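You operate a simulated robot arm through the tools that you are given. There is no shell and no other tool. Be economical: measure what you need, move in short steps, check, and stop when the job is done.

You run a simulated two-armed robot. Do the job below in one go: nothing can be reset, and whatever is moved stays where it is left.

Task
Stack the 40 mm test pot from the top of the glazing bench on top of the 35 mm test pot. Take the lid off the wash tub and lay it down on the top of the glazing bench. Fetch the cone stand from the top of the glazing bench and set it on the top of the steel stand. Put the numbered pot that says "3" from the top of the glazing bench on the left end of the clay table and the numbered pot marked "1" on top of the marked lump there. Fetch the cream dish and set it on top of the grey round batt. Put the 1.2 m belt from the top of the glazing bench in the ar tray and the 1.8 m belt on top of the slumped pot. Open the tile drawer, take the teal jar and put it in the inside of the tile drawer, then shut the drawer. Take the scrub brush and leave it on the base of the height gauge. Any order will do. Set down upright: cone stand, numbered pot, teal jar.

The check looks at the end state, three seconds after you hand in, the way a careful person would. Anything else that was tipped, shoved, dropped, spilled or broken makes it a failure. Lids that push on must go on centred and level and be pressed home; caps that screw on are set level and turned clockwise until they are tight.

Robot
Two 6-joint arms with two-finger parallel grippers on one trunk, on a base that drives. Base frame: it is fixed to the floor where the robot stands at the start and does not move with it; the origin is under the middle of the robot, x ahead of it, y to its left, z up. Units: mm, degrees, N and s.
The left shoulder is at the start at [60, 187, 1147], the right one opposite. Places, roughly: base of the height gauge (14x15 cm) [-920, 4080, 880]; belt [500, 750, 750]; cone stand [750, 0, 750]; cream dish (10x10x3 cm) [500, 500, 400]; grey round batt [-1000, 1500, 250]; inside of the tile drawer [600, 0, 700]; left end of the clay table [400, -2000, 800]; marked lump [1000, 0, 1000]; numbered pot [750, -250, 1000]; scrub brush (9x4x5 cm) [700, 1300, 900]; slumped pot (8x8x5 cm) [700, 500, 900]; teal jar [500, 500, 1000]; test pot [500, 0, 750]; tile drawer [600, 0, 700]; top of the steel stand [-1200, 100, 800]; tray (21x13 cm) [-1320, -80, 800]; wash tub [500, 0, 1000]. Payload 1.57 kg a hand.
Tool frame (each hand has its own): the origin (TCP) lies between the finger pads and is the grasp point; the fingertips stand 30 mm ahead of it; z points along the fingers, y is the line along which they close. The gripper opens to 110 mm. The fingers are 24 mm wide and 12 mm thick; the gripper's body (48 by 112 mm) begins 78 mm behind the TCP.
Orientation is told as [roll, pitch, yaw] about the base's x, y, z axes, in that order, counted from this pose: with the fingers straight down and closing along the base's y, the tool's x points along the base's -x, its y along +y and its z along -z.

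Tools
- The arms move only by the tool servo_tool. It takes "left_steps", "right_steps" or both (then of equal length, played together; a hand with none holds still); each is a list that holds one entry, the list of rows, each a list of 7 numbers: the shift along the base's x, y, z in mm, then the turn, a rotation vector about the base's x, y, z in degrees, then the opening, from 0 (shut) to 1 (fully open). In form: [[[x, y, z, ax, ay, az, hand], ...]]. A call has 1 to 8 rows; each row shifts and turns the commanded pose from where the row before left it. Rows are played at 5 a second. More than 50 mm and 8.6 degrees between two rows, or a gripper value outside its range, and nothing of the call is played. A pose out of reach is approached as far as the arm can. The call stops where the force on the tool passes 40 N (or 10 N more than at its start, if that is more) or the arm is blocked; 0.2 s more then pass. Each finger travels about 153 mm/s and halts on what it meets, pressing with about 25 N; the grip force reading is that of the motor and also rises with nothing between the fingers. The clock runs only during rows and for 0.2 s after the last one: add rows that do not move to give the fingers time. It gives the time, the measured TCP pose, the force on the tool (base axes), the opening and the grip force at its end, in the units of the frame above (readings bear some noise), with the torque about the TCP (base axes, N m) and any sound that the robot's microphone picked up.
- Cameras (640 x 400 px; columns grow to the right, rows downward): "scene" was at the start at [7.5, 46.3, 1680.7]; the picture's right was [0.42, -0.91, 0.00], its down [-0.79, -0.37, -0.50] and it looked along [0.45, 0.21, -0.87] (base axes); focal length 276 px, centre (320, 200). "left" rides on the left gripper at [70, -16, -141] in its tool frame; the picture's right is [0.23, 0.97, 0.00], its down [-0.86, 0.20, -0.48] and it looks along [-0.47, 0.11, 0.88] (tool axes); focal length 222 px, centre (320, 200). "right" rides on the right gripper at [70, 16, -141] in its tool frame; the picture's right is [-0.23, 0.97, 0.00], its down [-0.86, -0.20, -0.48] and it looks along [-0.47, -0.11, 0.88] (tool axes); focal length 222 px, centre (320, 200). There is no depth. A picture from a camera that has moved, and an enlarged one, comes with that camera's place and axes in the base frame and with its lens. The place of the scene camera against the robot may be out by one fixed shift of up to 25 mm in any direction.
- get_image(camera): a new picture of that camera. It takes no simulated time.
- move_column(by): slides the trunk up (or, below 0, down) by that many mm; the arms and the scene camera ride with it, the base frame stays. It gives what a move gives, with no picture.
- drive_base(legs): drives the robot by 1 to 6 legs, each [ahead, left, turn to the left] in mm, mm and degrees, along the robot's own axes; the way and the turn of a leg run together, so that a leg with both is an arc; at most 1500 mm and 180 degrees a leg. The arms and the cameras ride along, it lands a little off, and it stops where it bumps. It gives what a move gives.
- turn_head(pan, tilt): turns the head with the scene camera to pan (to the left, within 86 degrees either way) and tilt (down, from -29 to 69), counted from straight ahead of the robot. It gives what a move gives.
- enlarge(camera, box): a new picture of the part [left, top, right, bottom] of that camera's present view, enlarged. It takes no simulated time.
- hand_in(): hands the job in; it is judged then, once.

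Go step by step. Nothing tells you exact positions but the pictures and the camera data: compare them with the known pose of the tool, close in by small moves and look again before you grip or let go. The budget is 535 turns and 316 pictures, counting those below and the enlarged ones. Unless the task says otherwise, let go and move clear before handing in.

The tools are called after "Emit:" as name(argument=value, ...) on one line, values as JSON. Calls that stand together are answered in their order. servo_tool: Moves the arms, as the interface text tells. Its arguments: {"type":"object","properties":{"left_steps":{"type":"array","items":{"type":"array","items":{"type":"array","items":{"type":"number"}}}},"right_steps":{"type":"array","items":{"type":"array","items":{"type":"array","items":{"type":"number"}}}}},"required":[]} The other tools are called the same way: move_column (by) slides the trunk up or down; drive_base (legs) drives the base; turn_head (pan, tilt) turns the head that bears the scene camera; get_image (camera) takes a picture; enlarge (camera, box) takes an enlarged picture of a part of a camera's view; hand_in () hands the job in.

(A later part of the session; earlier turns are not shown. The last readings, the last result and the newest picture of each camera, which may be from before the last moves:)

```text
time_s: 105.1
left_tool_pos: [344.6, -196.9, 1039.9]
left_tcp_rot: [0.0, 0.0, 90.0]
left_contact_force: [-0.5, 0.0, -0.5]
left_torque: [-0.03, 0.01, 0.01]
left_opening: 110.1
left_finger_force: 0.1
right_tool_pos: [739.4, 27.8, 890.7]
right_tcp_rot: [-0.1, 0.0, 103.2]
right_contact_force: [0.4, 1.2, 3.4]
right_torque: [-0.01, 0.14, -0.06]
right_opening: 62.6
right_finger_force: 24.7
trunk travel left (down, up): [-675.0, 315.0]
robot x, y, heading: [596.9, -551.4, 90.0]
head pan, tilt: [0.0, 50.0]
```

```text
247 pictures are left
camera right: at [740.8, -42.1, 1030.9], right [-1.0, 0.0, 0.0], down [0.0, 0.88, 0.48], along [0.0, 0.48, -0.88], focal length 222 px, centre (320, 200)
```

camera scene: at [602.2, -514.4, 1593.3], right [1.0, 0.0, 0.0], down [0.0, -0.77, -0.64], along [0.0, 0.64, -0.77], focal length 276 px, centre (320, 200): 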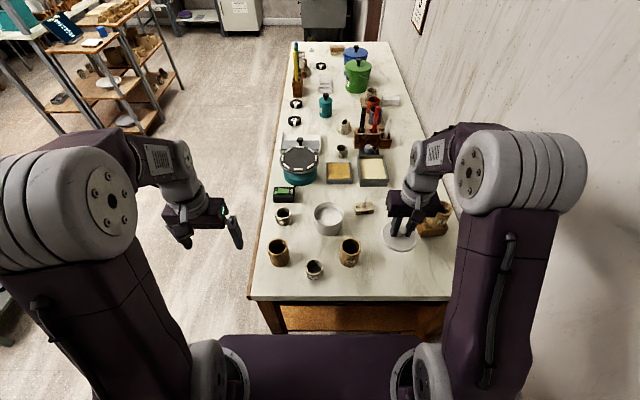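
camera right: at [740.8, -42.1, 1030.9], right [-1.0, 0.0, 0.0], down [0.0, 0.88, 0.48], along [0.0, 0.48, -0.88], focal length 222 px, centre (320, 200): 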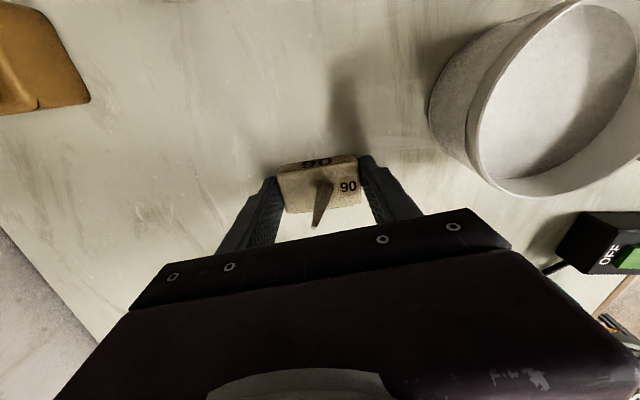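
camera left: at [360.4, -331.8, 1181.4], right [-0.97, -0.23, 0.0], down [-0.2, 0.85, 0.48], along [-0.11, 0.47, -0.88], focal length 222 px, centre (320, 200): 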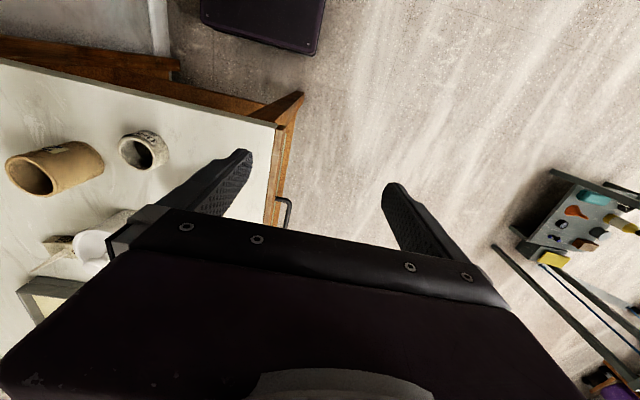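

Cone stand gripped; lift it clear and bring the left hand over pot "3".

Emit:
servo_tool(right_steps=[[[0, 0, 45, 0, 0, 0, 0.3], [0, 0, 45, 0, 0, 0, 0.3], [0, 0, 45, 0, 0, 0, 0.3], [0, -35, 35, 0, 0, 0, 0.3], [0, -45, 0, 0, 0, 0, 0.3], [0, -45, 0, 0, 0, 0, 0.3]]], left_steps=[[[45, 0, 10, 0, 0, 0, 1], [45, 0, 0, 0, 0, 0, 1], [30, 0, 0, 0, 0, 0, 1], [0, 0, 0, 0, 0, 0, 1], [0, 0, 0, 0, 0, 0, 1], [0, 0, 0, 0, 0, 0, 1]]])

Emit:
get_image(camera="left")

Emit:
get_image(camera="scene")

```text
time_s: 106.5
left_tool_pos: [464.6, -196.7, 1050.2]
left_tcp_rot: [0.0, 0.0, 90.0]
left_contact_force: [-0.5, -0.1, 0.2]
left_torque: [0.03, -0.02, -0.01]
left_opening: 110.0
left_finger_force: 0.0
right_tool_pos: [739.3, -97.7, 1063.7]
right_tcp_rot: [-0.2, 0.0, 103.0]
right_contact_force: [0.1, -0.5, -0.2]
right_torque: [0.01, -0.03, 0.02]
right_opening: 62.3
right_finger_force: 25.4
trunk travel left (down, up): [-675.0, 315.0]
robot x, y, heading: [594.5, -550.9, 89.8]
head pan, tilt: [0.0, 50.0]
```

```text
246 pictures are left
camera left: at [481.6, -267.0, 1191.8], right [-0.97, -0.23, 0.0], down [-0.2, 0.85, 0.48], along [-0.11, 0.47, -0.88], focal length 222 px, centre (320, 200)
```

left: 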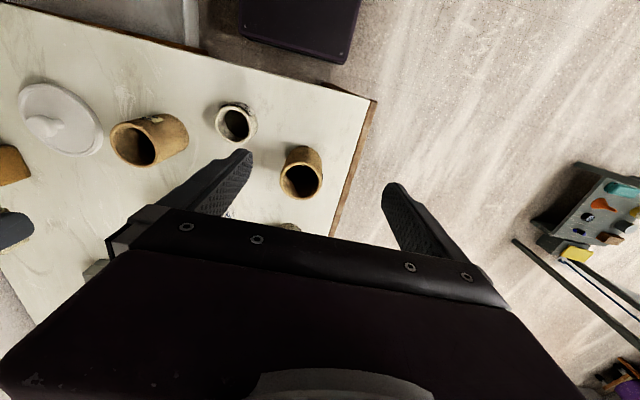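

```text
245 pictures are left
camera scene: at [602.1, -519.0, 1593.3], right [1.0, 0.0, 0.0], down [0.0, -0.77, -0.64], along [0.0, 0.64, -0.77], focal length 276 px, centre (320, 200)
```

scene: 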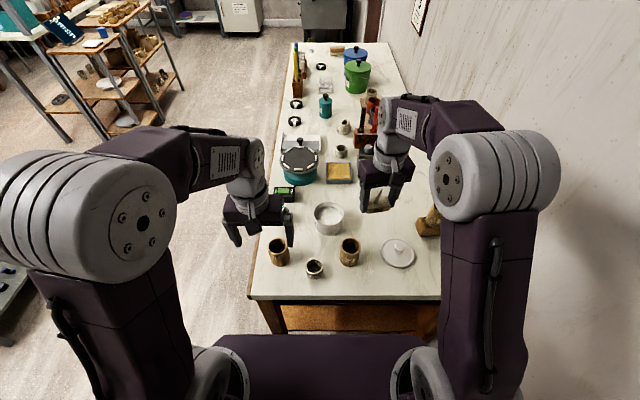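

Emit:
servo_tool(left_steps=[[[14, 43, 0, 0, 0, 0, 1], [0, 0, -45, 0, 0, 0, 1], [0, 0, -35, 0, 0, 0, 1]]])

Emit:
get_image(camera="left")

```text
time_s: 107.3
left_tool_pos: [478.1, -153.3, 969.2]
left_tcp_rot: [0.1, 0.0, 90.0]
left_contact_force: [0.6, 0.3, 0.1]
left_torque: [-0.01, -0.02, -0.03]
left_opening: 110.1
left_finger_force: 0.0
right_tool_pos: [739.7, -95.3, 1061.9]
right_tcp_rot: [0.0, 0.1, 103.1]
right_contact_force: [0.1, 0.0, -0.9]
right_torque: [0.0, -0.06, 0.0]
right_opening: 62.2
right_finger_force: 24.9
trunk travel left (down, up): [-675.0, 315.0]
robot x, y, heading: [594.8, -547.7, 90.4]
head pan, tilt: [0.0, 50.0]
```

```text
244 pictures are left
camera left: at [494.5, -222.5, 1110.4], right [-0.97, -0.23, 0.0], down [-0.2, 0.86, 0.48], along [-0.11, 0.47, -0.88], focal length 222 px, centre (320, 200)
```

left: 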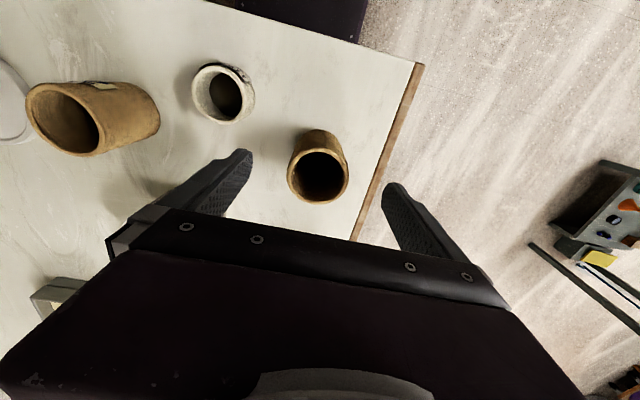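

Emit:
servo_tool(left_steps=[[[2, 0, -35, 0, 0, 0, 1], [0, 0, -33, 0, 0, 0, 1], [0, 0, 0, 0, 0, 0, 0.3], [0, 0, 0, 0, 0, 0, 0.3], [0, 0, 0, 0, 0, 0, 0.3], [0, 0, 0, 0, 0, 0, 0.3], [0, 0, 45, 0, 0, 0, 0.3], [0, 0, 45, 0, 0, 0, 0.3]]])

Emit:
get_image(camera="left")

```text
time_s: 109.1
left_tool_pos: [479.6, -154.6, 992.1]
left_tcp_rot: [0.1, 0.0, 90.1]
left_contact_force: [0.0, 0.9, -1.1]
left_torque: [0.05, 0.0, 0.01]
left_opening: 55.2
left_finger_force: 25.2
right_tool_pos: [739.1, -97.3, 1062.9]
right_tcp_rot: [-0.2, 0.0, 103.1]
right_contact_force: [-0.5, 0.4, -0.7]
right_torque: [0.01, 0.02, 0.0]
right_opening: 62.0
right_finger_force: 25.1
trunk travel left (down, up): [-675.0, 315.0]
robot x, y, heading: [593.9, -551.9, 90.1]
head pan, tilt: [0.0, 50.0]
```

```text
243 pictures are left
camera left: at [495.9, -222.6, 1135.2], right [-0.97, -0.23, 0.0], down [-0.2, 0.86, 0.48], along [-0.11, 0.47, -0.88], focal length 222 px, centre (320, 200)
```

left: 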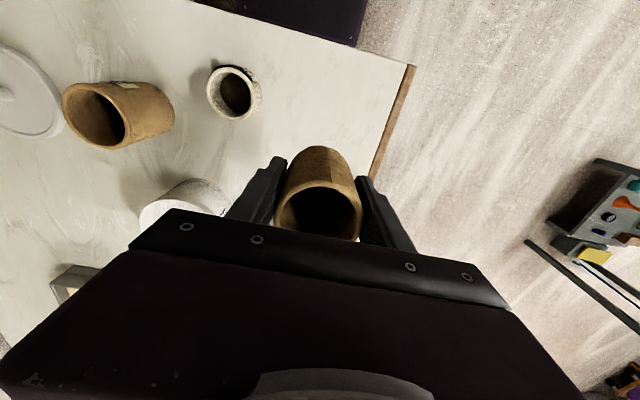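

Pot "3" in left hand, cone stand in right. Now back off, turn left 180° and face the clay table.

Emit:
servo_tool(left_steps=[[[0, -20, 45, 0, 0, 0, 0.3], [0, -30, 25, 0, 0, 0, 0.3], [0, 0, 0, 0, 0, 0, 0.3]]], right_steps=[[[0, -45, 0, 0, 0, 0, 0.3], [0, -45, 0, 0, 0, 0, 0.3], [0, 0, 0, 0, 0, 0, 0.3]]])

Emit:
drive_base(legs=[[-350, 0, 0], [0, 0, 180]])

Emit:
get_image(camera="scene")

Emit:
get_image(camera="left")

```text
time_s: 109.9
left_tool_pos: [479.2, -199.5, 1063.1]
left_tcp_rot: [0.0, 0.2, 90.1]
left_contact_force: [0.9, -0.2, -1.4]
left_torque: [-0.05, 0.01, 0.02]
left_opening: 55.6
left_finger_force: 25.4
right_tool_pos: [740.0, -184.6, 1058.4]
right_tcp_rot: [0.0, 0.3, 103.1]
right_contact_force: [-0.1, 0.8, -0.7]
right_torque: [-0.05, -0.01, 0.02]
right_opening: 61.9
right_finger_force: 24.6
trunk travel left (down, up): [-675.0, 315.0]
robot x, y, heading: [592.8, -552.2, 90.1]
head pan, tilt: [0.0, 50.0]
```

```text
time_s: 119.5
left_tool_pos: [698.2, -1251.7, 1063.0]
left_tcp_rot: [0.0, 0.0, -91.9]
left_contact_force: [0.0, -0.9, -1.0]
left_torque: [-0.01, 0.0, -0.01]
left_opening: 55.3
left_finger_force: 25.6
right_tool_pos: [438.6, -1257.3, 1059.6]
right_tcp_rot: [0.0, 0.1, -78.8]
right_contact_force: [0.1, -1.1, -0.8]
right_torque: [0.04, -0.03, -0.01]
right_opening: 61.4
right_finger_force: 25.1
trunk travel left (down, up): [-675.0, 315.0]
robot x, y, heading: [594.0, -898.9, -91.9]
head pan, tilt: [0.0, 50.0]
```

```text
242 pictures are left
camera scene: at [601.3, -896.6, 1593.3], right [-1.0, 0.03, 0.0], down [0.02, 0.77, -0.64], along [-0.02, -0.64, -0.77], focal length 276 px, centre (320, 200)
```

scene: 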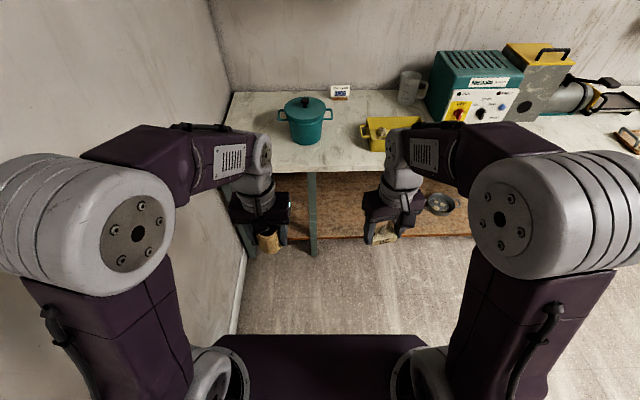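

```text
241 pictures are left
camera left: at [685.0, -1181.7, 1204.2], right [0.98, 0.2, 0.0], down [0.17, -0.86, 0.48], along [0.09, -0.47, -0.88], focal length 222 px, centre (320, 200)
```

left: 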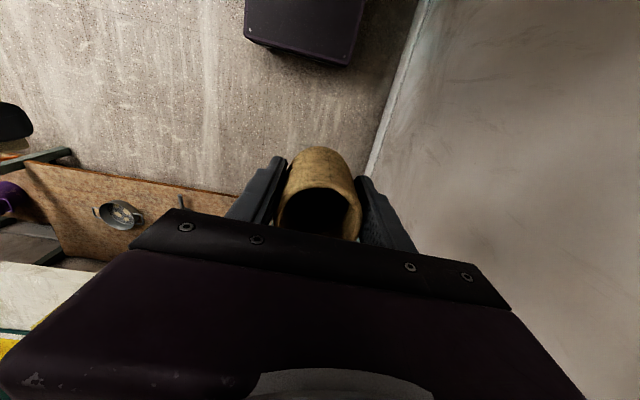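

Clay table's left end is clear beside the teal pot. Drive forward and extend the left hand over it.

Emit:
drive_base(legs=[[290, 0, 1.9]])

Emit:
servo_tool(left_steps=[[[40, -25, 0, 0, 0, 0, 0.3], [40, -25, 0, 0, 0, 0, 0.3], [20, -45, 0, 0, 0, 0, 0.3], [0, -45, 0, 0, 0, 0, 0.3]]])

Emit:
get_image(camera="left")

Emit:
get_image(camera="scene")

```text
time_s: 121.5
left_tool_pos: [704.6, -1537.5, 1063.5]
left_tcp_rot: [0.0, 0.0, -90.0]
left_contact_force: [0.5, 0.4, -0.5]
left_torque: [0.0, -0.01, 0.02]
left_opening: 55.2
left_finger_force: 25.0
right_tool_pos: [443.5, -1548.9, 1060.5]
right_tcp_rot: [0.0, 0.0, -77.1]
right_contact_force: [0.4, 0.5, -0.8]
right_torque: [0.03, 0.0, -0.02]
right_opening: 61.3
right_finger_force: 24.8
trunk travel left (down, up): [-675.0, 315.0]
robot x, y, heading: [590.7, -1190.1, -90.2]
head pan, tilt: [0.0, 50.0]
```

```text
time_s: 122.5
left_tool_pos: [806.5, -1679.3, 1061.7]
left_tcp_rot: [0.0, 0.2, -90.0]
left_contact_force: [-0.1, -0.2, -1.1]
left_torque: [0.03, -0.02, -0.02]
left_opening: 55.5
left_finger_force: 25.0
right_tool_pos: [445.1, -1553.9, 1058.8]
right_tcp_rot: [0.0, 0.2, -77.0]
right_contact_force: [-0.5, 0.0, -1.3]
right_torque: [0.0, 0.02, 0.02]
right_opening: 61.4
right_finger_force: 24.7
trunk travel left (down, up): [-675.0, 315.0]
robot x, y, heading: [591.7, -1188.9, -90.4]
head pan, tilt: [0.0, 50.0]
```

```text
240 pictures are left
camera left: at [790.8, -1609.5, 1203.4], right [0.97, 0.22, 0.0], down [0.2, -0.86, 0.48], along [0.11, -0.46, -0.88], focal length 222 px, centre (320, 200)
```

left: 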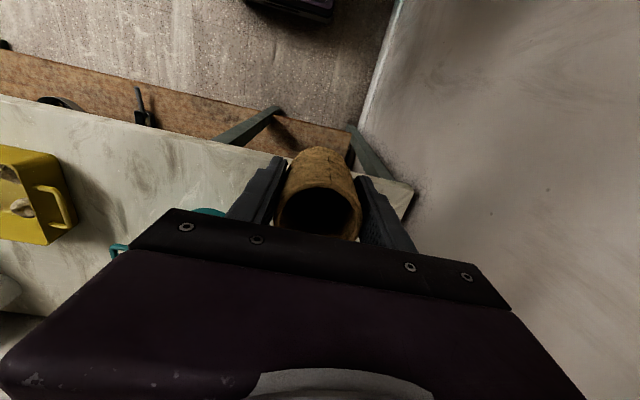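

```text
239 pictures are left
camera scene: at [597.2, -1187.7, 1593.2], right [-1.0, 0.0, 0.0], down [0.0, 0.77, -0.64], along [0.0, -0.64, -0.77], focal length 276 px, centre (320, 200)
```

scene: 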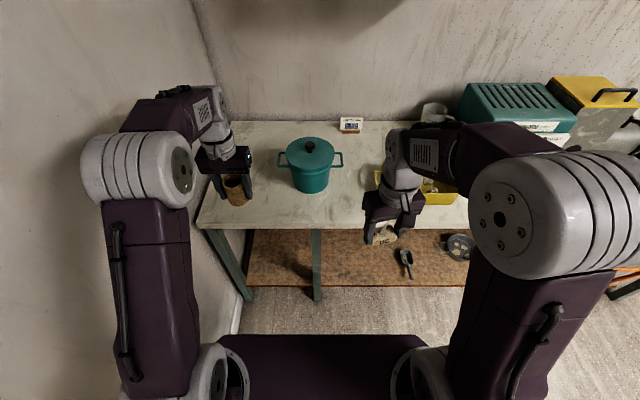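

Emit:
drive_base(legs=[[110, 0, 0]])

Emit:
servo_tool(left_steps=[[[20, -30, -35, 0, 0, 0, 0.3], [0, 0, -40, 0, 0, 0, 0.3]]])

Emit:
get_image(camera="left")

Emit:
get_image(camera="scene")

```text
time_s: 123.7
left_tool_pos: [804.2, -1789.0, 1063.4]
left_tcp_rot: [-0.1, -0.1, -90.4]
left_contact_force: [-0.7, -0.5, -0.6]
left_torque: [0.0, 0.02, 0.0]
left_opening: 55.4
left_finger_force: 24.6
right_tool_pos: [442.9, -1661.9, 1060.0]
right_tcp_rot: [0.0, 0.3, -77.3]
right_contact_force: [-0.4, 0.1, -0.9]
right_torque: [0.02, -0.01, -0.01]
right_opening: 61.3
right_finger_force: 25.1
trunk travel left (down, up): [-675.0, 315.0]
robot x, y, heading: [588.9, -1301.2, -90.3]
head pan, tilt: [0.0, 50.0]
```

```text
refused: row 1 steps farther than a row can; nothing moved
```

```text
238 pictures are left
camera left: at [788.0, -1719.2, 1204.6], right [0.98, 0.22, 0.0], down [0.19, -0.86, 0.48], along [0.11, -0.47, -0.88], focal length 222 px, centre (320, 200)
```

left: 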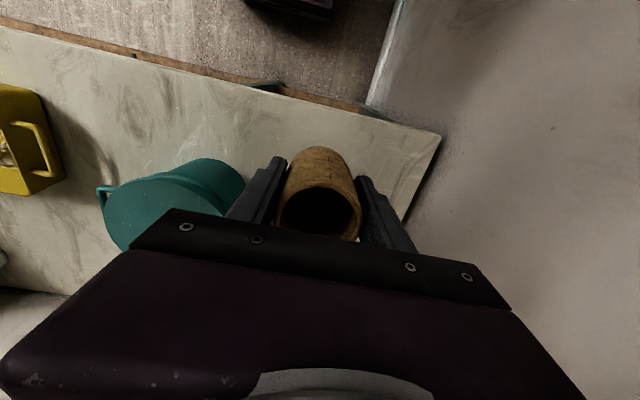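

```text
237 pictures are left
camera scene: at [596.4, -1296.1, 1593.3], right [-1.0, 0.01, 0.0], down [0.0, 0.77, -0.64], along [0.0, -0.64, -0.77], focal length 276 px, centre (320, 200)
```

scene: 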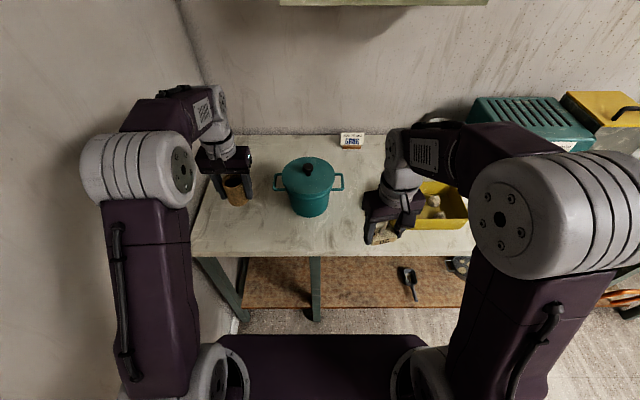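

Triangulation says the table top is near z 770, front edge y≈-1763. Move the pot in to y≈-1850 and lower it.

Emit:
servo_tool(left_steps=[[[18, -35, 0, 0, 0, 0, 0.3], [18, -26, -30, 0, 0, 0, 0.3], [0, 0, -45, 0, 0, 0, 0.3], [0, 0, -45, 0, 0, 0, 0.3], [0, 0, -45, 0, 0, 0, 0.3], [0, 0, -30, 0, 0, 0, 0.3]]])

Emit:
get_image(camera="left")

Emit:
enlarge(camera="scene", box=[180, 120, 360, 260])

```text
time_s: 125.0
left_tool_pos: [841.3, -1852.0, 869.7]
left_tcp_rot: [-0.1, 0.0, -90.4]
left_contact_force: [-0.4, 1.3, -1.5]
left_torque: [-0.01, -0.02, 0.03]
left_opening: 55.2
left_finger_force: 25.4
right_tool_pos: [441.8, -1662.5, 1061.1]
right_tcp_rot: [0.0, 0.0, -77.3]
right_contact_force: [0.0, 0.4, -0.7]
right_torque: [-0.02, -0.03, -0.02]
right_opening: 61.2
right_finger_force: 24.5
trunk travel left (down, up): [-675.0, 315.0]
robot x, y, heading: [590.9, -1294.6, -90.3]
head pan, tilt: [0.0, 50.0]
```

```text
236 pictures are left
camera left: at [825.4, -1781.6, 1010.5], right [0.98, 0.22, 0.0], down [0.19, -0.86, 0.48], along [0.11, -0.47, -0.88], focal length 222 px, centre (320, 200)
```

left: 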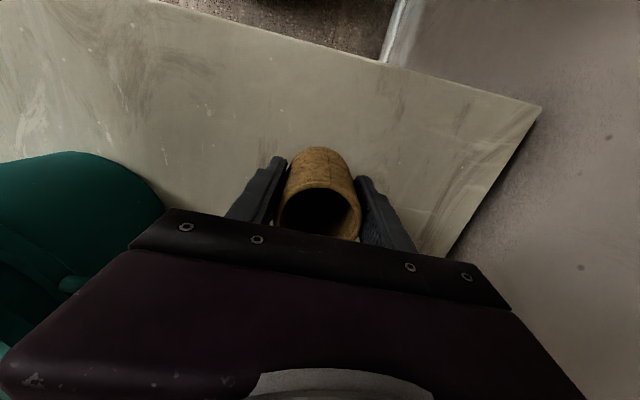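

```text
2.86 times, centred on (270, 190) of scene
camera zoom: at [596.5, -1296.9, 1593.3], right [-1.0, 0.01, 0.0], down [0.0, 0.77, -0.64], along [0.0, -0.64, -0.77], focal length 787 px, centre (463, 229)
```

zoom: 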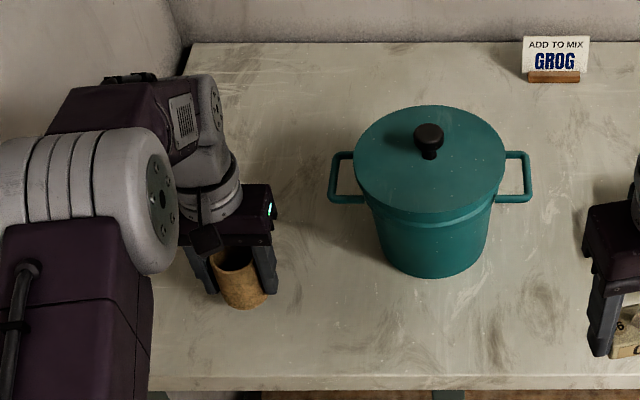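

Emit:
servo_tool(left_steps=[[[0, 0, -35, 0, 0, 0, 0.3], [0, 0, -5, 0, 0, 0, 0.3], [0, 0, -4, 0, 0, 0, 0.3], [0, 0, -4, 0, 0, 0, 0.3], [0, 0, -4, 0, 0, 0, 0.3], [0, 0, -4, 0, 0, 0, 0.3], [0, 0, -4, 0, 0, 0, 0.3], [0, 0, -4, 0, 0, 0, 0.3]]])

```text
time_s: 125.9
left_tool_pos: [840.1, -1850.3, 829.2]
left_tcp_rot: [0.1, -0.4, -90.4]
left_contact_force: [-2.8, 11.4, 25.5]
left_torque: [0.68, 0.75, -0.22]
left_opening: 55.6
left_finger_force: 24.7
right_tool_pos: [440.8, -1658.8, 1062.2]
right_tcp_rot: [0.0, 0.0, -77.2]
right_contact_force: [0.4, -1.0, -0.6]
right_torque: [0.01, 0.0, 0.0]
right_opening: 61.0
right_finger_force: 25.1
trunk travel left (down, up): [-675.0, 315.0]
robot x, y, heading: [587.7, -1298.2, -90.2]
head pan, tilt: [0.0, 50.0]
stopped in row 4 (left hand): the force on the tool passed its limit (the readings are from after the stop); the commanded pose is now the measured one
```

Emit:
servo_tool(left_steps=[[[0, 0, 2, 0, 0, 0, 0.3], [0, 0, 0, 0, 0, 0, 0.55], [0, 0, 0, 0, 0, 0, 0.8], [0, 0, 0, 0, 0, 0, 0.9], [0, 0, 45, 0, 0, 0, 0.9], [0, 0, 45, 0, 0, 0, 0.9], [0, 0, 45, 0, 0, 0, 0.9], [0, 0, 45, 0, 0, 0, 0.9]]])

Emit:
get_image(camera="left")

```text
time_s: 127.7
left_tool_pos: [841.9, -1851.3, 1007.4]
left_tcp_rot: [0.1, -0.4, -90.4]
left_contact_force: [0.3, -0.2, 0.8]
left_torque: [-0.04, -0.01, 0.0]
left_opening: 99.0
left_finger_force: 0.1
right_tool_pos: [441.9, -1660.6, 1060.4]
right_tcp_rot: [0.0, 0.0, -77.2]
right_contact_force: [0.0, 0.6, -1.1]
right_torque: [0.0, -0.01, 0.0]
right_opening: 61.0
right_finger_force: 24.9
trunk travel left (down, up): [-675.0, 315.0]
robot x, y, heading: [587.5, -1300.0, -90.2]
head pan, tilt: [0.0, 50.0]
```

```text
234 pictures are left
camera left: at [825.5, -1780.3, 1149.1], right [0.98, 0.22, 0.0], down [0.19, -0.85, 0.48], along [0.11, -0.47, -0.88], focal length 222 px, centre (320, 200)
```

left: 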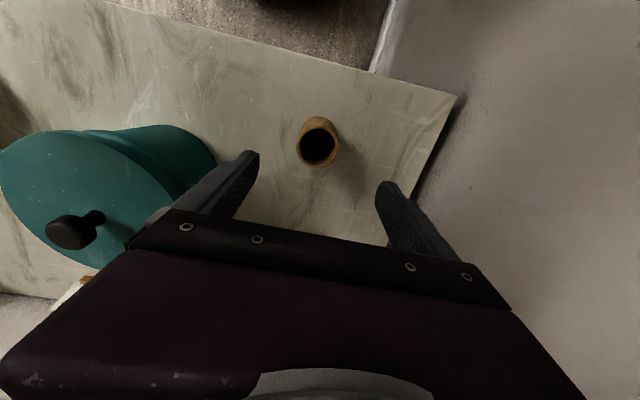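

Pot "3" is placed. Now head to the steel stand with the cone stand.

Emit:
servo_tool(left_steps=[[[0, 0, 45, 0.4, 0, 0, 1], [-30, 40, 0, 0, 0, 0, 1], [-30, 40, 0, 0, 0, 0, 1], [-30, 40, 0, 0, 0, 0, 1], [-20, 40, 0, 0, 0, 0, 1]]])

Emit:
drive_base(legs=[[-420, 0, 0], [0, 0, -90], [850, 0, 0], [0, -1000, 0]])

Emit:
get_image(camera="scene")

```text
time_s: 128.9
left_tool_pos: [730.2, -1690.0, 1054.8]
left_tcp_rot: [0.1, 0.0, -90.4]
left_contact_force: [0.1, 0.4, -1.0]
left_torque: [-0.01, 0.0, -0.01]
left_opening: 109.9
left_finger_force: 0.0
right_tool_pos: [441.1, -1660.5, 1061.3]
right_tcp_rot: [-0.1, 0.0, -77.2]
right_contact_force: [0.5, -0.6, -1.2]
right_torque: [-0.02, -0.01, 0.01]
right_opening: 61.1
right_finger_force: 25.3
trunk travel left (down, up): [-675.0, 315.0]
robot x, y, heading: [588.8, -1299.0, -90.3]
head pan, tilt: [0.0, 50.0]
```

```text
time_s: 144.3
left_tool_pos: [-646.5, -1.8, 1053.6]
left_tcp_rot: [-0.1, 0.0, 179.6]
left_contact_force: [-1.2, 0.9, 0.1]
left_torque: [-0.02, 0.04, 0.01]
left_opening: 109.9
left_finger_force: 0.0
right_tool_pos: [-615.6, 286.5, 1061.4]
right_tcp_rot: [0.0, 0.2, -167.3]
right_contact_force: [0.6, 0.0, -1.0]
right_torque: [0.0, -0.01, 0.01]
right_opening: 61.1
right_finger_force: 25.0
trunk travel left (down, up): [-675.0, 315.0]
robot x, y, heading: [-256.2, 137.0, 179.8]
head pan, tilt: [0.0, 50.0]
```

```text
233 pictures are left
camera scene: at [-261.0, 157.7, 1593.3], right [0.01, 1.0, 0.0], down [0.77, 0.0, -0.64], along [-0.64, 0.0, -0.77], focal length 276 px, centre (320, 200)
```

scene: 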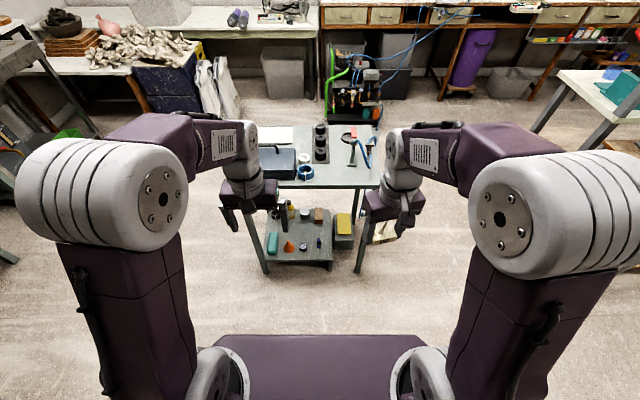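

Emit:
drive_base(legs=[[260, 0, 0]])

Emit:
turn_head(pan=0, tilt=55)

Emit:
get_image(camera="scene")

Emit:
enlarge(camera="scene", box=[220, 80, 420, 220])

Emit:
get_image(camera="left")

```text
time_s: 146.2
left_tool_pos: [-910.9, -3.3, 1055.1]
left_tcp_rot: [0.1, 0.0, 179.9]
left_contact_force: [0.1, 0.0, 0.4]
left_torque: [0.02, 0.0, 0.0]
left_opening: 110.0
left_finger_force: 0.1
right_tool_pos: [-882.0, 285.8, 1059.7]
right_tcp_rot: [-0.1, 0.1, -167.1]
right_contact_force: [-0.2, 0.1, -1.3]
right_torque: [0.0, -0.02, 0.01]
right_opening: 61.2
right_finger_force: 24.4
trunk travel left (down, up): [-675.0, 315.0]
robot x, y, heading: [-519.4, 143.6, 180.0]
head pan, tilt: [0.0, 50.0]
```

```text
time_s: 146.8
left_tool_pos: [-912.7, -2.5, 1054.6]
left_tcp_rot: [0.1, 0.1, 179.9]
left_contact_force: [0.4, 0.4, 0.0]
left_torque: [0.03, 0.0, 0.04]
left_opening: 109.8
left_finger_force: 0.0
right_tool_pos: [-882.9, 286.2, 1061.3]
right_tcp_rot: [0.0, 0.1, -167.0]
right_contact_force: [-0.4, -0.4, -0.4]
right_torque: [0.02, 0.01, 0.04]
right_opening: 61.3
right_finger_force: 24.8
trunk travel left (down, up): [-675.0, 315.0]
robot x, y, heading: [-517.4, 144.0, 179.9]
head pan, tilt: [0.0, 55.0]
```

```text
232 pictures are left
camera scene: at [-523.3, 158.8, 1586.8], right [0.0, 1.0, 0.0], down [0.82, 0.0, -0.57], along [-0.57, 0.0, -0.82], focal length 276 px, centre (320, 200)
```

scene: 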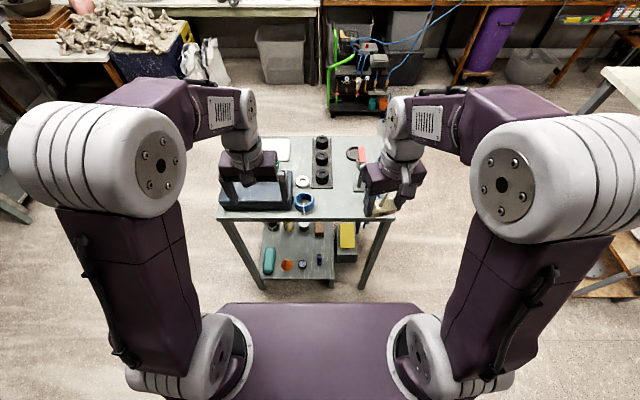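

```text
2.86 times, centred on (320, 150) of scene
camera zoom: at [-523.3, 158.8, 1586.8], right [0.0, 1.0, 0.0], down [0.82, 0.0, -0.57], along [-0.57, 0.0, -0.82], focal length 787 px, centre (320, 343)
```

zoom: 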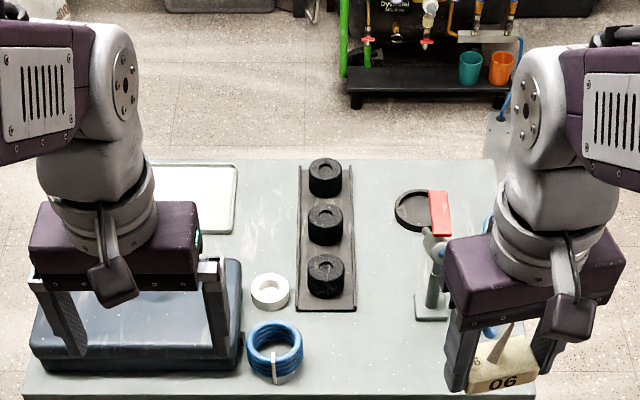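

```text
230 pictures are left
camera left: at [-843.0, 13.3, 1195.7], right [0.23, -0.97, 0.0], down [-0.86, -0.2, 0.48], along [-0.46, -0.11, -0.88], focal length 222 px, centre (320, 200)
```

left: 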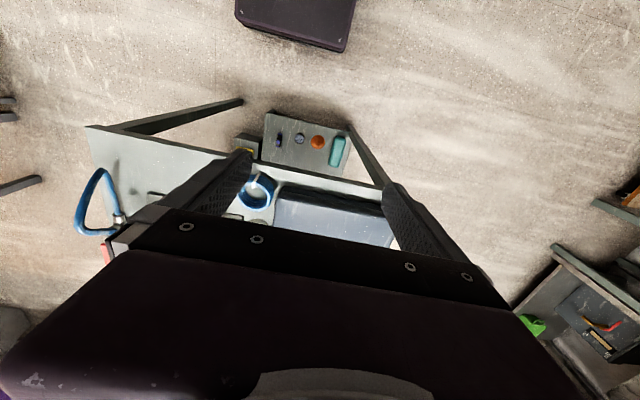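

Emit:
servo_tool(right_steps=[[[-45, -20, 0, 0, 0, 0, 0.3], [-45, -20, 0, 0, 0, 0, 0.3], [-30, -20, 0, 0, 0, 0, 0.3]]])

Emit:
get_image(camera="right")

Emit:
get_image(camera="scene")

```text
time_s: 147.6
left_tool_pos: [-912.5, -4.4, 1054.5]
left_tcp_rot: [-0.1, 0.2, 180.0]
left_contact_force: [-0.4, 0.2, 0.7]
left_torque: [0.01, -0.02, 0.0]
left_opening: 110.2
left_finger_force: 0.1
right_tool_pos: [-1002.3, 227.4, 1058.2]
right_tcp_rot: [-0.1, 0.1, -167.0]
right_contact_force: [0.0, -0.4, -1.0]
right_torque: [-0.03, -0.04, 0.01]
right_opening: 61.3
right_finger_force: 24.9
trunk travel left (down, up): [-675.0, 315.0]
robot x, y, heading: [-518.0, 138.3, 180.0]
head pan, tilt: [0.0, 55.0]
```

```text
229 pictures are left
camera right: at [-930.8, 226.2, 1199.6], right [0.0, -1.0, 0.0], down [-0.88, 0.0, 0.48], along [-0.48, 0.0, -0.88], focal length 222 px, centre (320, 200)
```

right: 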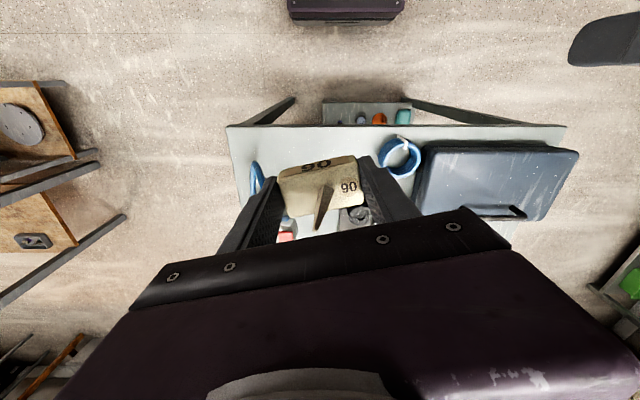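

```text
228 pictures are left
camera scene: at [-523.4, 158.0, 1586.8], right [0.0, 1.0, 0.0], down [0.82, 0.0, -0.57], along [-0.57, 0.0, -0.82], focal length 276 px, centre (320, 200)
```

scene: 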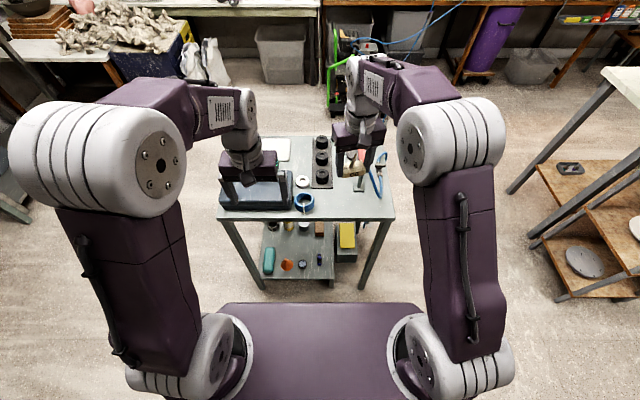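

Emit:
servo_tool(right_steps=[[[-40, -12, -20, 0, 0, 0, 0.3], [-23, 0, -35, 0, 0, 0, 0.3], [0, 0, -45, 0, 0, 0, 0.3], [0, 0, -45, 0, 0, 0, 0.3]]])

Emit:
enlarge(camera="scene", box=[260, 110, 420, 230])

Emit:
get_image(camera="right")

```text
time_s: 148.6
left_tool_pos: [-912.6, -4.3, 1053.3]
left_tcp_rot: [0.0, 0.3, 180.0]
left_contact_force: [-1.2, -0.4, 1.2]
left_torque: [0.01, -0.06, -0.02]
left_opening: 109.9
left_finger_force: 0.0
right_tool_pos: [-1067.1, 212.9, 911.3]
right_tcp_rot: [0.0, 0.1, -167.0]
right_contact_force: [-0.2, 0.0, 0.2]
right_torque: [0.01, -0.03, 0.02]
right_opening: 61.3
right_finger_force: 24.6
trunk travel left (down, up): [-675.0, 315.0]
robot x, y, heading: [-520.7, 142.2, 180.0]
head pan, tilt: [0.0, 55.0]
```

```text
3.33 times, centred on (340, 170) of scene
camera zoom: at [-524.8, 158.6, 1586.8], right [0.0, 1.0, 0.0], down [0.82, 0.0, -0.57], along [-0.57, 0.0, -0.82], focal length 918 px, centre (253, 300)
```

zoom: 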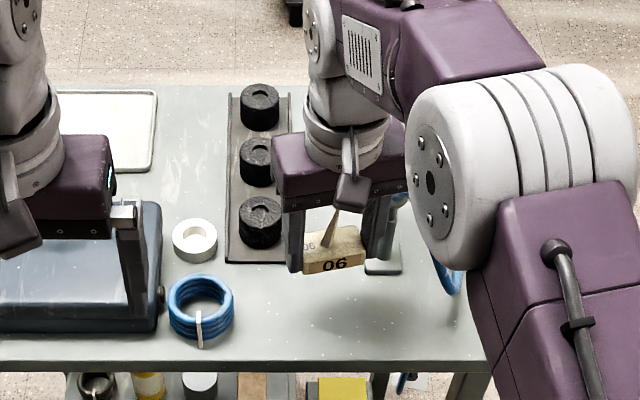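

```text
226 pictures are left
camera right: at [-994.6, 215.0, 1052.7], right [0.0, -1.0, 0.0], down [-0.88, 0.0, 0.48], along [-0.48, 0.0, -0.88], focal length 222 px, centre (320, 200)
```

right: 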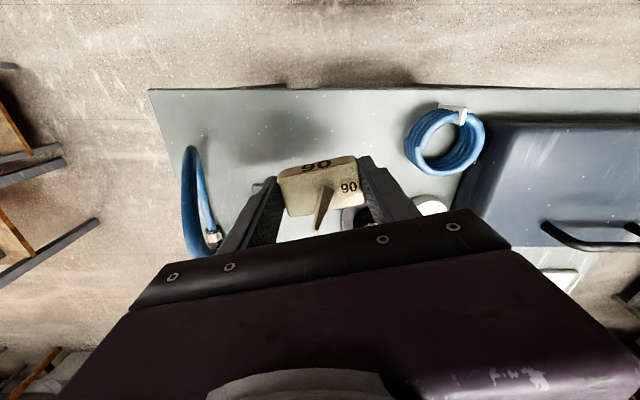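

Emit:
servo_tool(right_steps=[[[6, 0, -40, 0, 0, 0, 0.3], [0, 0, -28, 0, 0, 0, 0.3], [0, 0, -6, 0, 0, 0, 0.3], [0, 0, -4, 0, 0, 0, 0.3], [0, 0, -4, 0, 0, 0, 0.3], [0, 0, -4, 0, 0, 0, 0.3], [0, 0, -4, 0, 0, 0, 0.3]]])

```text
time_s: 150.2
left_tool_pos: [-909.9, -4.0, 1056.3]
left_tcp_rot: [0.0, -0.1, 179.9]
left_contact_force: [1.0, -1.1, 0.1]
left_torque: [-0.02, -0.03, -0.06]
left_opening: 109.9
left_finger_force: 0.0
right_tool_pos: [-1058.9, 213.7, 829.0]
right_tcp_rot: [-0.1, -0.5, -167.0]
right_contact_force: [-3.0, 2.2, 35.1]
right_torque: [-1.07, -0.62, 0.22]
right_opening: 61.2
right_finger_force: 25.1
trunk travel left (down, up): [-675.0, 315.0]
robot x, y, heading: [-519.4, 136.0, 180.0]
head pan, tilt: [0.0, 55.0]
```

Emit:
servo_tool(right_steps=[[[0, 0, 5, 0, 0, 0, 0.3], [0, 0, 0, 0, 0, 0, 0.65], [0, 0, 0, 0, 0, 0, 0.75], [0, 0, 0, 0, 0, 0, 0.75], [0, 0, 45, 0, 0, 0, 0.75], [0, 0, 45, 0, 0, 0, 0.75], [0, 0, 45, 0, 0, 0, 1], [45, 0, 20, 0, 0, 0, 1]]])

Emit:
enlarge(camera="scene", box=[260, 110, 420, 230])

Emit:
get_image(camera="right")

```text
time_s: 152.0
left_tool_pos: [-909.3, -4.7, 1055.5]
left_tcp_rot: [0.0, 0.0, 179.9]
left_contact_force: [1.1, 0.0, 0.3]
left_torque: [-0.04, 0.0, 0.06]
left_opening: 110.0
left_finger_force: 0.0
right_tool_pos: [-1011.1, 210.1, 988.0]
right_tcp_rot: [-0.1, 0.0, -166.9]
right_contact_force: [0.6, 1.3, 1.0]
right_torque: [-0.03, 0.04, -0.01]
right_opening: 110.0
right_finger_force: 0.0
trunk travel left (down, up): [-675.0, 315.0]
robot x, y, heading: [-516.6, 141.6, 179.9]
head pan, tilt: [0.0, 55.0]
```

```text
3.33 times, centred on (340, 170) of scene
camera zoom: at [-518.6, 158.4, 1586.7], right [0.0, 1.0, 0.0], down [0.82, 0.0, -0.58], along [-0.58, 0.0, -0.82], focal length 918 px, centre (253, 300)
```

zoom: 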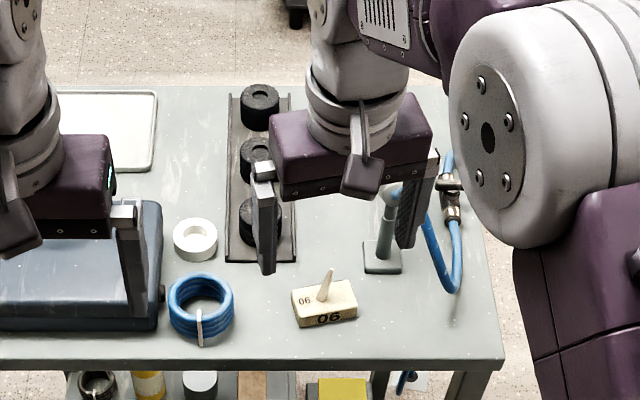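

```text
224 pictures are left
camera right: at [-939.1, 211.7, 1127.6], right [0.0, -1.0, 0.0], down [-0.88, 0.0, 0.48], along [-0.48, 0.0, -0.88], focal length 222 px, centre (320, 200)
```

right: 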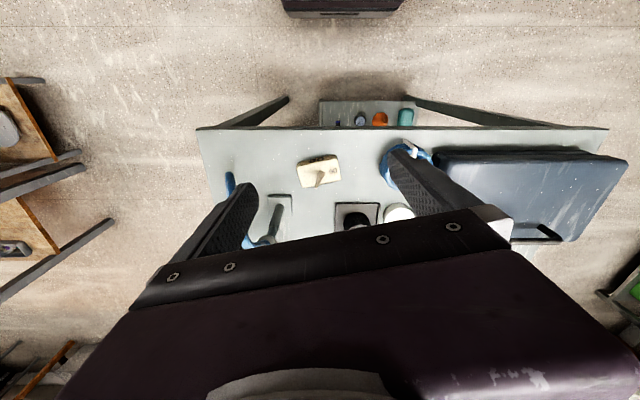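

Cone stand is set. Check the white tray's label and then go back to the bench.

Emit:
servo_tool(right_steps=[[[45, 0, 20, 0, 0, -6.5, 1], [45, 20, 30, 0, 0, -6.5, 1], [30, 30, 0, 0, 0, 0, 1]]], left_steps=[[[45, 0, 0, 0, 0, 0, 1], [45, 0, 0, 0, 0, 0, 1], [0, 0, 0, 0, 0, 0, 1]]])

Emit:
turn_head(pan=5, tilt=50)

Emit:
enlarge(camera="scene", box=[210, 90, 410, 230])

```text
refused: row 2 steps farther than a row can; nothing moved
```

```text
time_s: 152.7
left_tool_pos: [-911.0, -3.8, 1053.8]
left_tcp_rot: [0.1, 0.1, 179.9]
left_contact_force: [-0.4, 0.5, -0.6]
left_torque: [-0.04, -0.02, 0.0]
left_opening: 110.0
left_finger_force: 0.1
right_tool_pos: [-1014.4, 211.5, 984.9]
right_tcp_rot: [0.0, 0.1, -167.0]
right_contact_force: [0.5, 0.5, 0.3]
right_torque: [-0.03, 0.0, -0.01]
right_opening: 110.2
right_finger_force: 0.1
trunk travel left (down, up): [-675.0, 315.0]
robot x, y, heading: [-518.4, 142.4, 180.1]
head pan, tilt: [5.0, 50.0]
```

```text
2.86 times, centred on (310, 160) of scene
camera zoom: at [-526.8, 152.1, 1593.2], right [-0.09, 1.0, 0.0], down [0.76, 0.07, -0.64], along [-0.64, -0.06, -0.77], focal length 787 px, centre (349, 314)
```

zoom: 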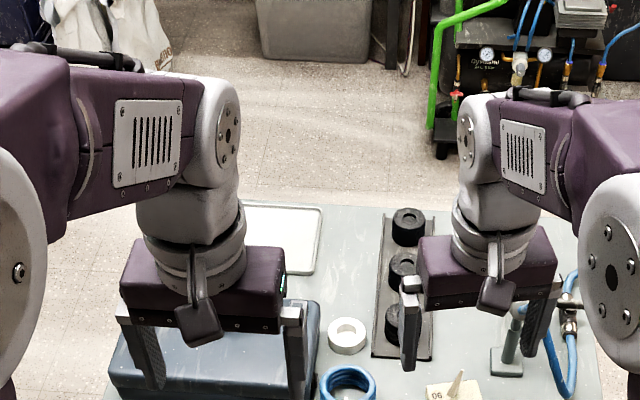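

Emit:
servo_tool(right_steps=[[[45, 0, 20, 0, 0, -6.5, 1], [40, 20, 20, 0, 0, -6.5, 1], [30, 30, 20, 0, 0, 0, 1]]], left_steps=[[[45, 0, 0, 0, 0, 0, 1], [45, 0, 0, 0, 0, 0, 1], [0, 0, 0, 0, 0, 0, 1]]])

Emit:
drive_base(legs=[[-250, 0, 0], [0, 0, -180], [300, 0, 0]])

Emit:
turn_head(pan=0, tilt=50)

Emit:
get_image(camera="scene")

```text
time_s: 153.5
left_tool_pos: [-823.1, -2.9, 1052.9]
left_tcp_rot: [0.0, 0.0, 179.9]
left_contact_force: [0.0, 0.1, 0.5]
left_torque: [0.02, -0.02, 0.03]
left_opening: 110.0
left_finger_force: 0.1
right_tool_pos: [-897.7, 264.4, 1047.0]
right_tcp_rot: [0.1, 0.1, -180.0]
right_contact_force: [-0.5, 0.6, 0.6]
right_torque: [0.03, 0.01, 0.02]
right_opening: 110.1
right_finger_force: 0.0
trunk travel left (down, up): [-675.0, 315.0]
robot x, y, heading: [-515.4, 139.1, 179.9]
head pan, tilt: [5.0, 50.0]
```

```text
time_s: 164.1
left_tool_pos: [318.2, 343.3, 1054.2]
left_tcp_rot: [0.1, 0.0, 5.6]
left_contact_force: [0.8, -0.3, 0.6]
left_torque: [0.0, -0.01, -0.01]
left_opening: 109.8
left_finger_force: 0.0
right_tool_pos: [419.8, 84.9, 1047.9]
right_tcp_rot: [-0.1, 0.0, 5.6]
right_contact_force: [-0.2, -0.5, -0.7]
right_torque: [0.0, -0.01, -0.01]
right_opening: 110.0
right_finger_force: 0.0
trunk travel left (down, up): [-675.0, 315.0]
robot x, y, heading: [27.8, 167.8, 5.5]
head pan, tilt: [5.0, 50.0]
```

```text
time_s: 164.8
left_tool_pos: [319.7, 342.8, 1053.9]
left_tcp_rot: [0.1, 0.1, 5.4]
left_contact_force: [-0.1, 0.0, 0.0]
left_torque: [0.01, 0.02, -0.04]
left_opening: 110.1
left_finger_force: 0.1
right_tool_pos: [419.9, 83.8, 1047.2]
right_tcp_rot: [-0.1, 0.0, 5.6]
right_contact_force: [0.1, 0.6, 0.5]
right_torque: [0.01, 0.01, 0.01]
right_opening: 110.2
right_finger_force: 0.0
trunk travel left (down, up): [-675.0, 315.0]
robot x, y, heading: [29.8, 169.6, 5.5]
head pan, tilt: [0.0, 50.0]
```

```text
222 pictures are left
camera scene: at [53.7, 190.0, 1593.3], right [0.1, -1.0, 0.0], down [-0.76, -0.07, -0.64], along [0.64, 0.06, -0.77], focal length 276 px, centre (320, 200)
```

scene: 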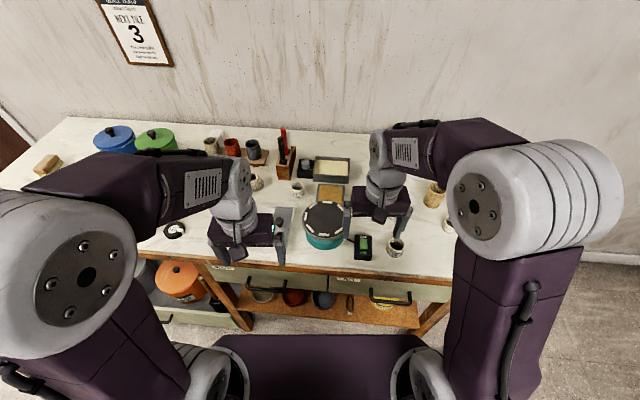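

Emit:
drive_base(legs=[[0, -100, -5.5], [100, 0, 0]])

Emit:
servo_tool(right_steps=[[[0, -45, 0, 0, 0, 0, 1], [0, -45, 0, 0, 0, 0, 1], [0, -45, 0, 0, 0, 0, 1], [0, -45, 0, 0, 0, 0, 1]]], left_steps=[[[0, -35, 10, 0, 0, 0, 1], [0, -45, 10, 0, 0, 0, 1], [0, -45, 0, 0, 0, 0, 1], [0, -45, 0, 0, 0, 0, 1]]])

Emit:
get_image(camera="left")

Emit:
get_image(camera="scene")

```text
time_s: 166.6
left_tool_pos: [437.3, 213.0, 1054.8]
left_tcp_rot: [0.0, 0.2, -0.1]
left_contact_force: [0.4, 0.6, 0.5]
left_torque: [-0.01, -0.01, 0.0]
left_opening: 110.3
left_finger_force: 0.0
right_tool_pos: [512.4, -52.6, 1047.7]
right_tcp_rot: [0.0, 0.0, 0.1]
right_contact_force: [-0.4, 0.1, -0.5]
right_torque: [0.01, 0.03, 0.02]
right_opening: 109.8
right_finger_force: 0.1
trunk travel left (down, up): [-675.0, 315.0]
robot x, y, heading: [133.7, 71.4, 0.1]
head pan, tilt: [0.0, 50.0]
```

```text
time_s: 167.6
left_tool_pos: [439.7, 42.9, 1073.2]
left_tcp_rot: [0.2, 0.0, -0.1]
left_contact_force: [-0.4, -0.6, -0.5]
left_torque: [0.03, 0.0, 0.0]
left_opening: 109.9
left_finger_force: 0.0
right_tool_pos: [514.1, -239.2, 1046.7]
right_tcp_rot: [0.2, 0.0, 0.1]
right_contact_force: [0.5, -0.6, -0.8]
right_torque: [0.04, 0.0, 0.0]
right_opening: 109.9
right_finger_force: 0.0
trunk travel left (down, up): [-675.0, 315.0]
robot x, y, heading: [130.7, 70.4, -0.3]
head pan, tilt: [0.0, 50.0]
```

```text
221 pictures are left
camera left: at [370.6, 26.0, 1214.2], right [-0.23, 0.97, 0.0], down [0.86, 0.2, 0.48], along [0.46, 0.11, -0.88], focal length 222 px, centre (320, 200)
```

left: 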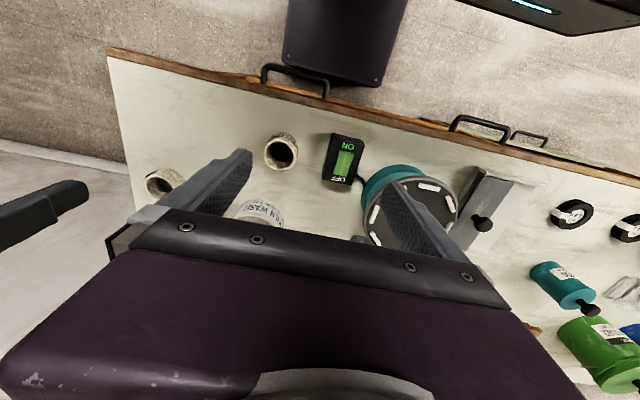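

```text
220 pictures are left
camera scene: at [156.4, 84.3, 1593.3], right [0.0, -1.0, 0.0], down [-0.77, 0.0, -0.64], along [0.64, 0.0, -0.77], focal length 276 px, centre (320, 200)
```

scene: 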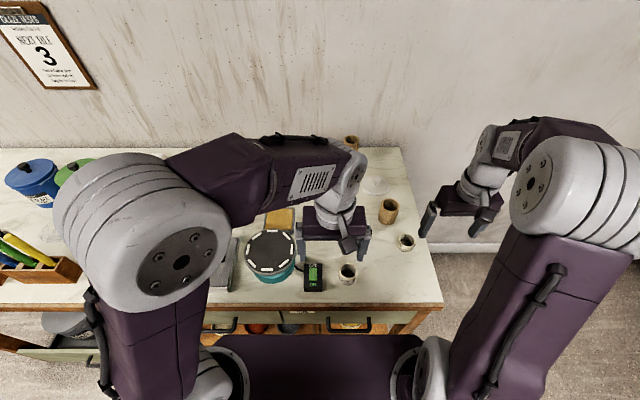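

Emit:
servo_tool(left_steps=[[[16, -40, 0, 0, 0, 0, 0.65], [16, -7, -40, 0, 0, 0, 0.65], [0, 0, -40, 0, 0, 0, 0.65]]])

Emit:
get_image(camera="left")

```text
time_s: 168.4
left_tool_pos: [471.8, -1.3, 994.8]
left_tcp_rot: [0.0, 0.1, -0.2]
left_contact_force: [0.5, 0.3, -0.2]
left_torque: [0.04, -0.01, -0.03]
left_opening: 71.6
left_finger_force: 0.0
right_tool_pos: [514.1, -234.3, 1050.2]
right_tcp_rot: [-0.2, 0.1, 0.0]
right_contact_force: [-0.4, 0.0, -0.5]
right_torque: [-0.01, 0.02, 0.02]
right_opening: 110.2
right_finger_force: 0.1
trunk travel left (down, up): [-675.0, 315.0]
robot x, y, heading: [133.5, 71.9, -0.4]
head pan, tilt: [0.0, 50.0]
```

```text
219 pictures are left
camera left: at [401.5, -17.5, 1135.5], right [-0.22, 0.97, 0.0], down [0.86, 0.2, 0.48], along [0.47, 0.11, -0.88], focal length 222 px, centre (320, 200)
```

left: 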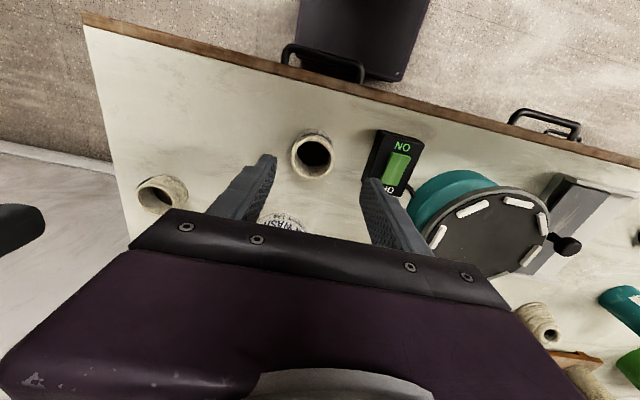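

Emit:
servo_tool(left_steps=[[[0, -5, -40, 0, 0, 0, 0.65], [0, 0, -35, 0, 0, 0, 0.65], [0, 0, -25, 0, 0, 0, 0.65], [0, 0, 0, 0, 0, 0, 0.2], [0, 0, 0, 0, 0, 0, 0.2], [0, 0, 0, 0, 0, 0, 0.2]]])

Emit:
get_image(camera="left")

```text
time_s: 169.8
left_tool_pos: [468.5, -6.3, 893.3]
left_tcp_rot: [0.2, 0.1, -0.1]
left_contact_force: [-0.5, -0.4, 1.1]
left_torque: [-0.03, -0.02, 0.02]
left_opening: 49.1
left_finger_force: 24.7
right_tool_pos: [514.3, -234.4, 1048.1]
right_tcp_rot: [0.0, 0.1, 0.1]
right_contact_force: [-0.1, 0.5, -0.4]
right_torque: [-0.02, -0.05, -0.01]
right_opening: 110.0
right_finger_force: 0.1
trunk travel left (down, up): [-675.0, 315.0]
robot x, y, heading: [129.7, 74.2, 0.1]
head pan, tilt: [0.0, 50.0]
```

```text
218 pictures are left
camera left: at [399.2, -22.3, 1035.4], right [-0.22, 0.97, 0.0], down [0.86, 0.2, 0.48], along [0.46, 0.11, -0.88], focal length 222 px, centre (320, 200)
```

left: 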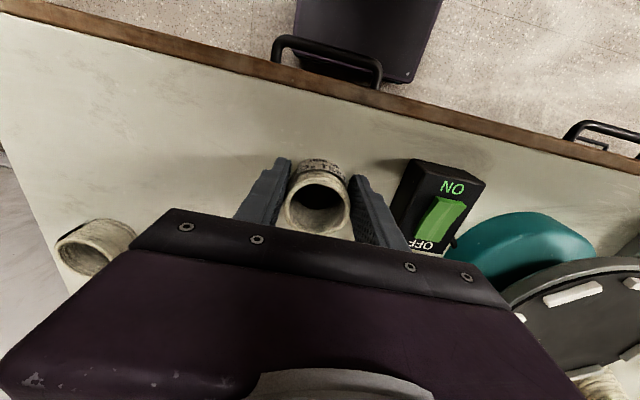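

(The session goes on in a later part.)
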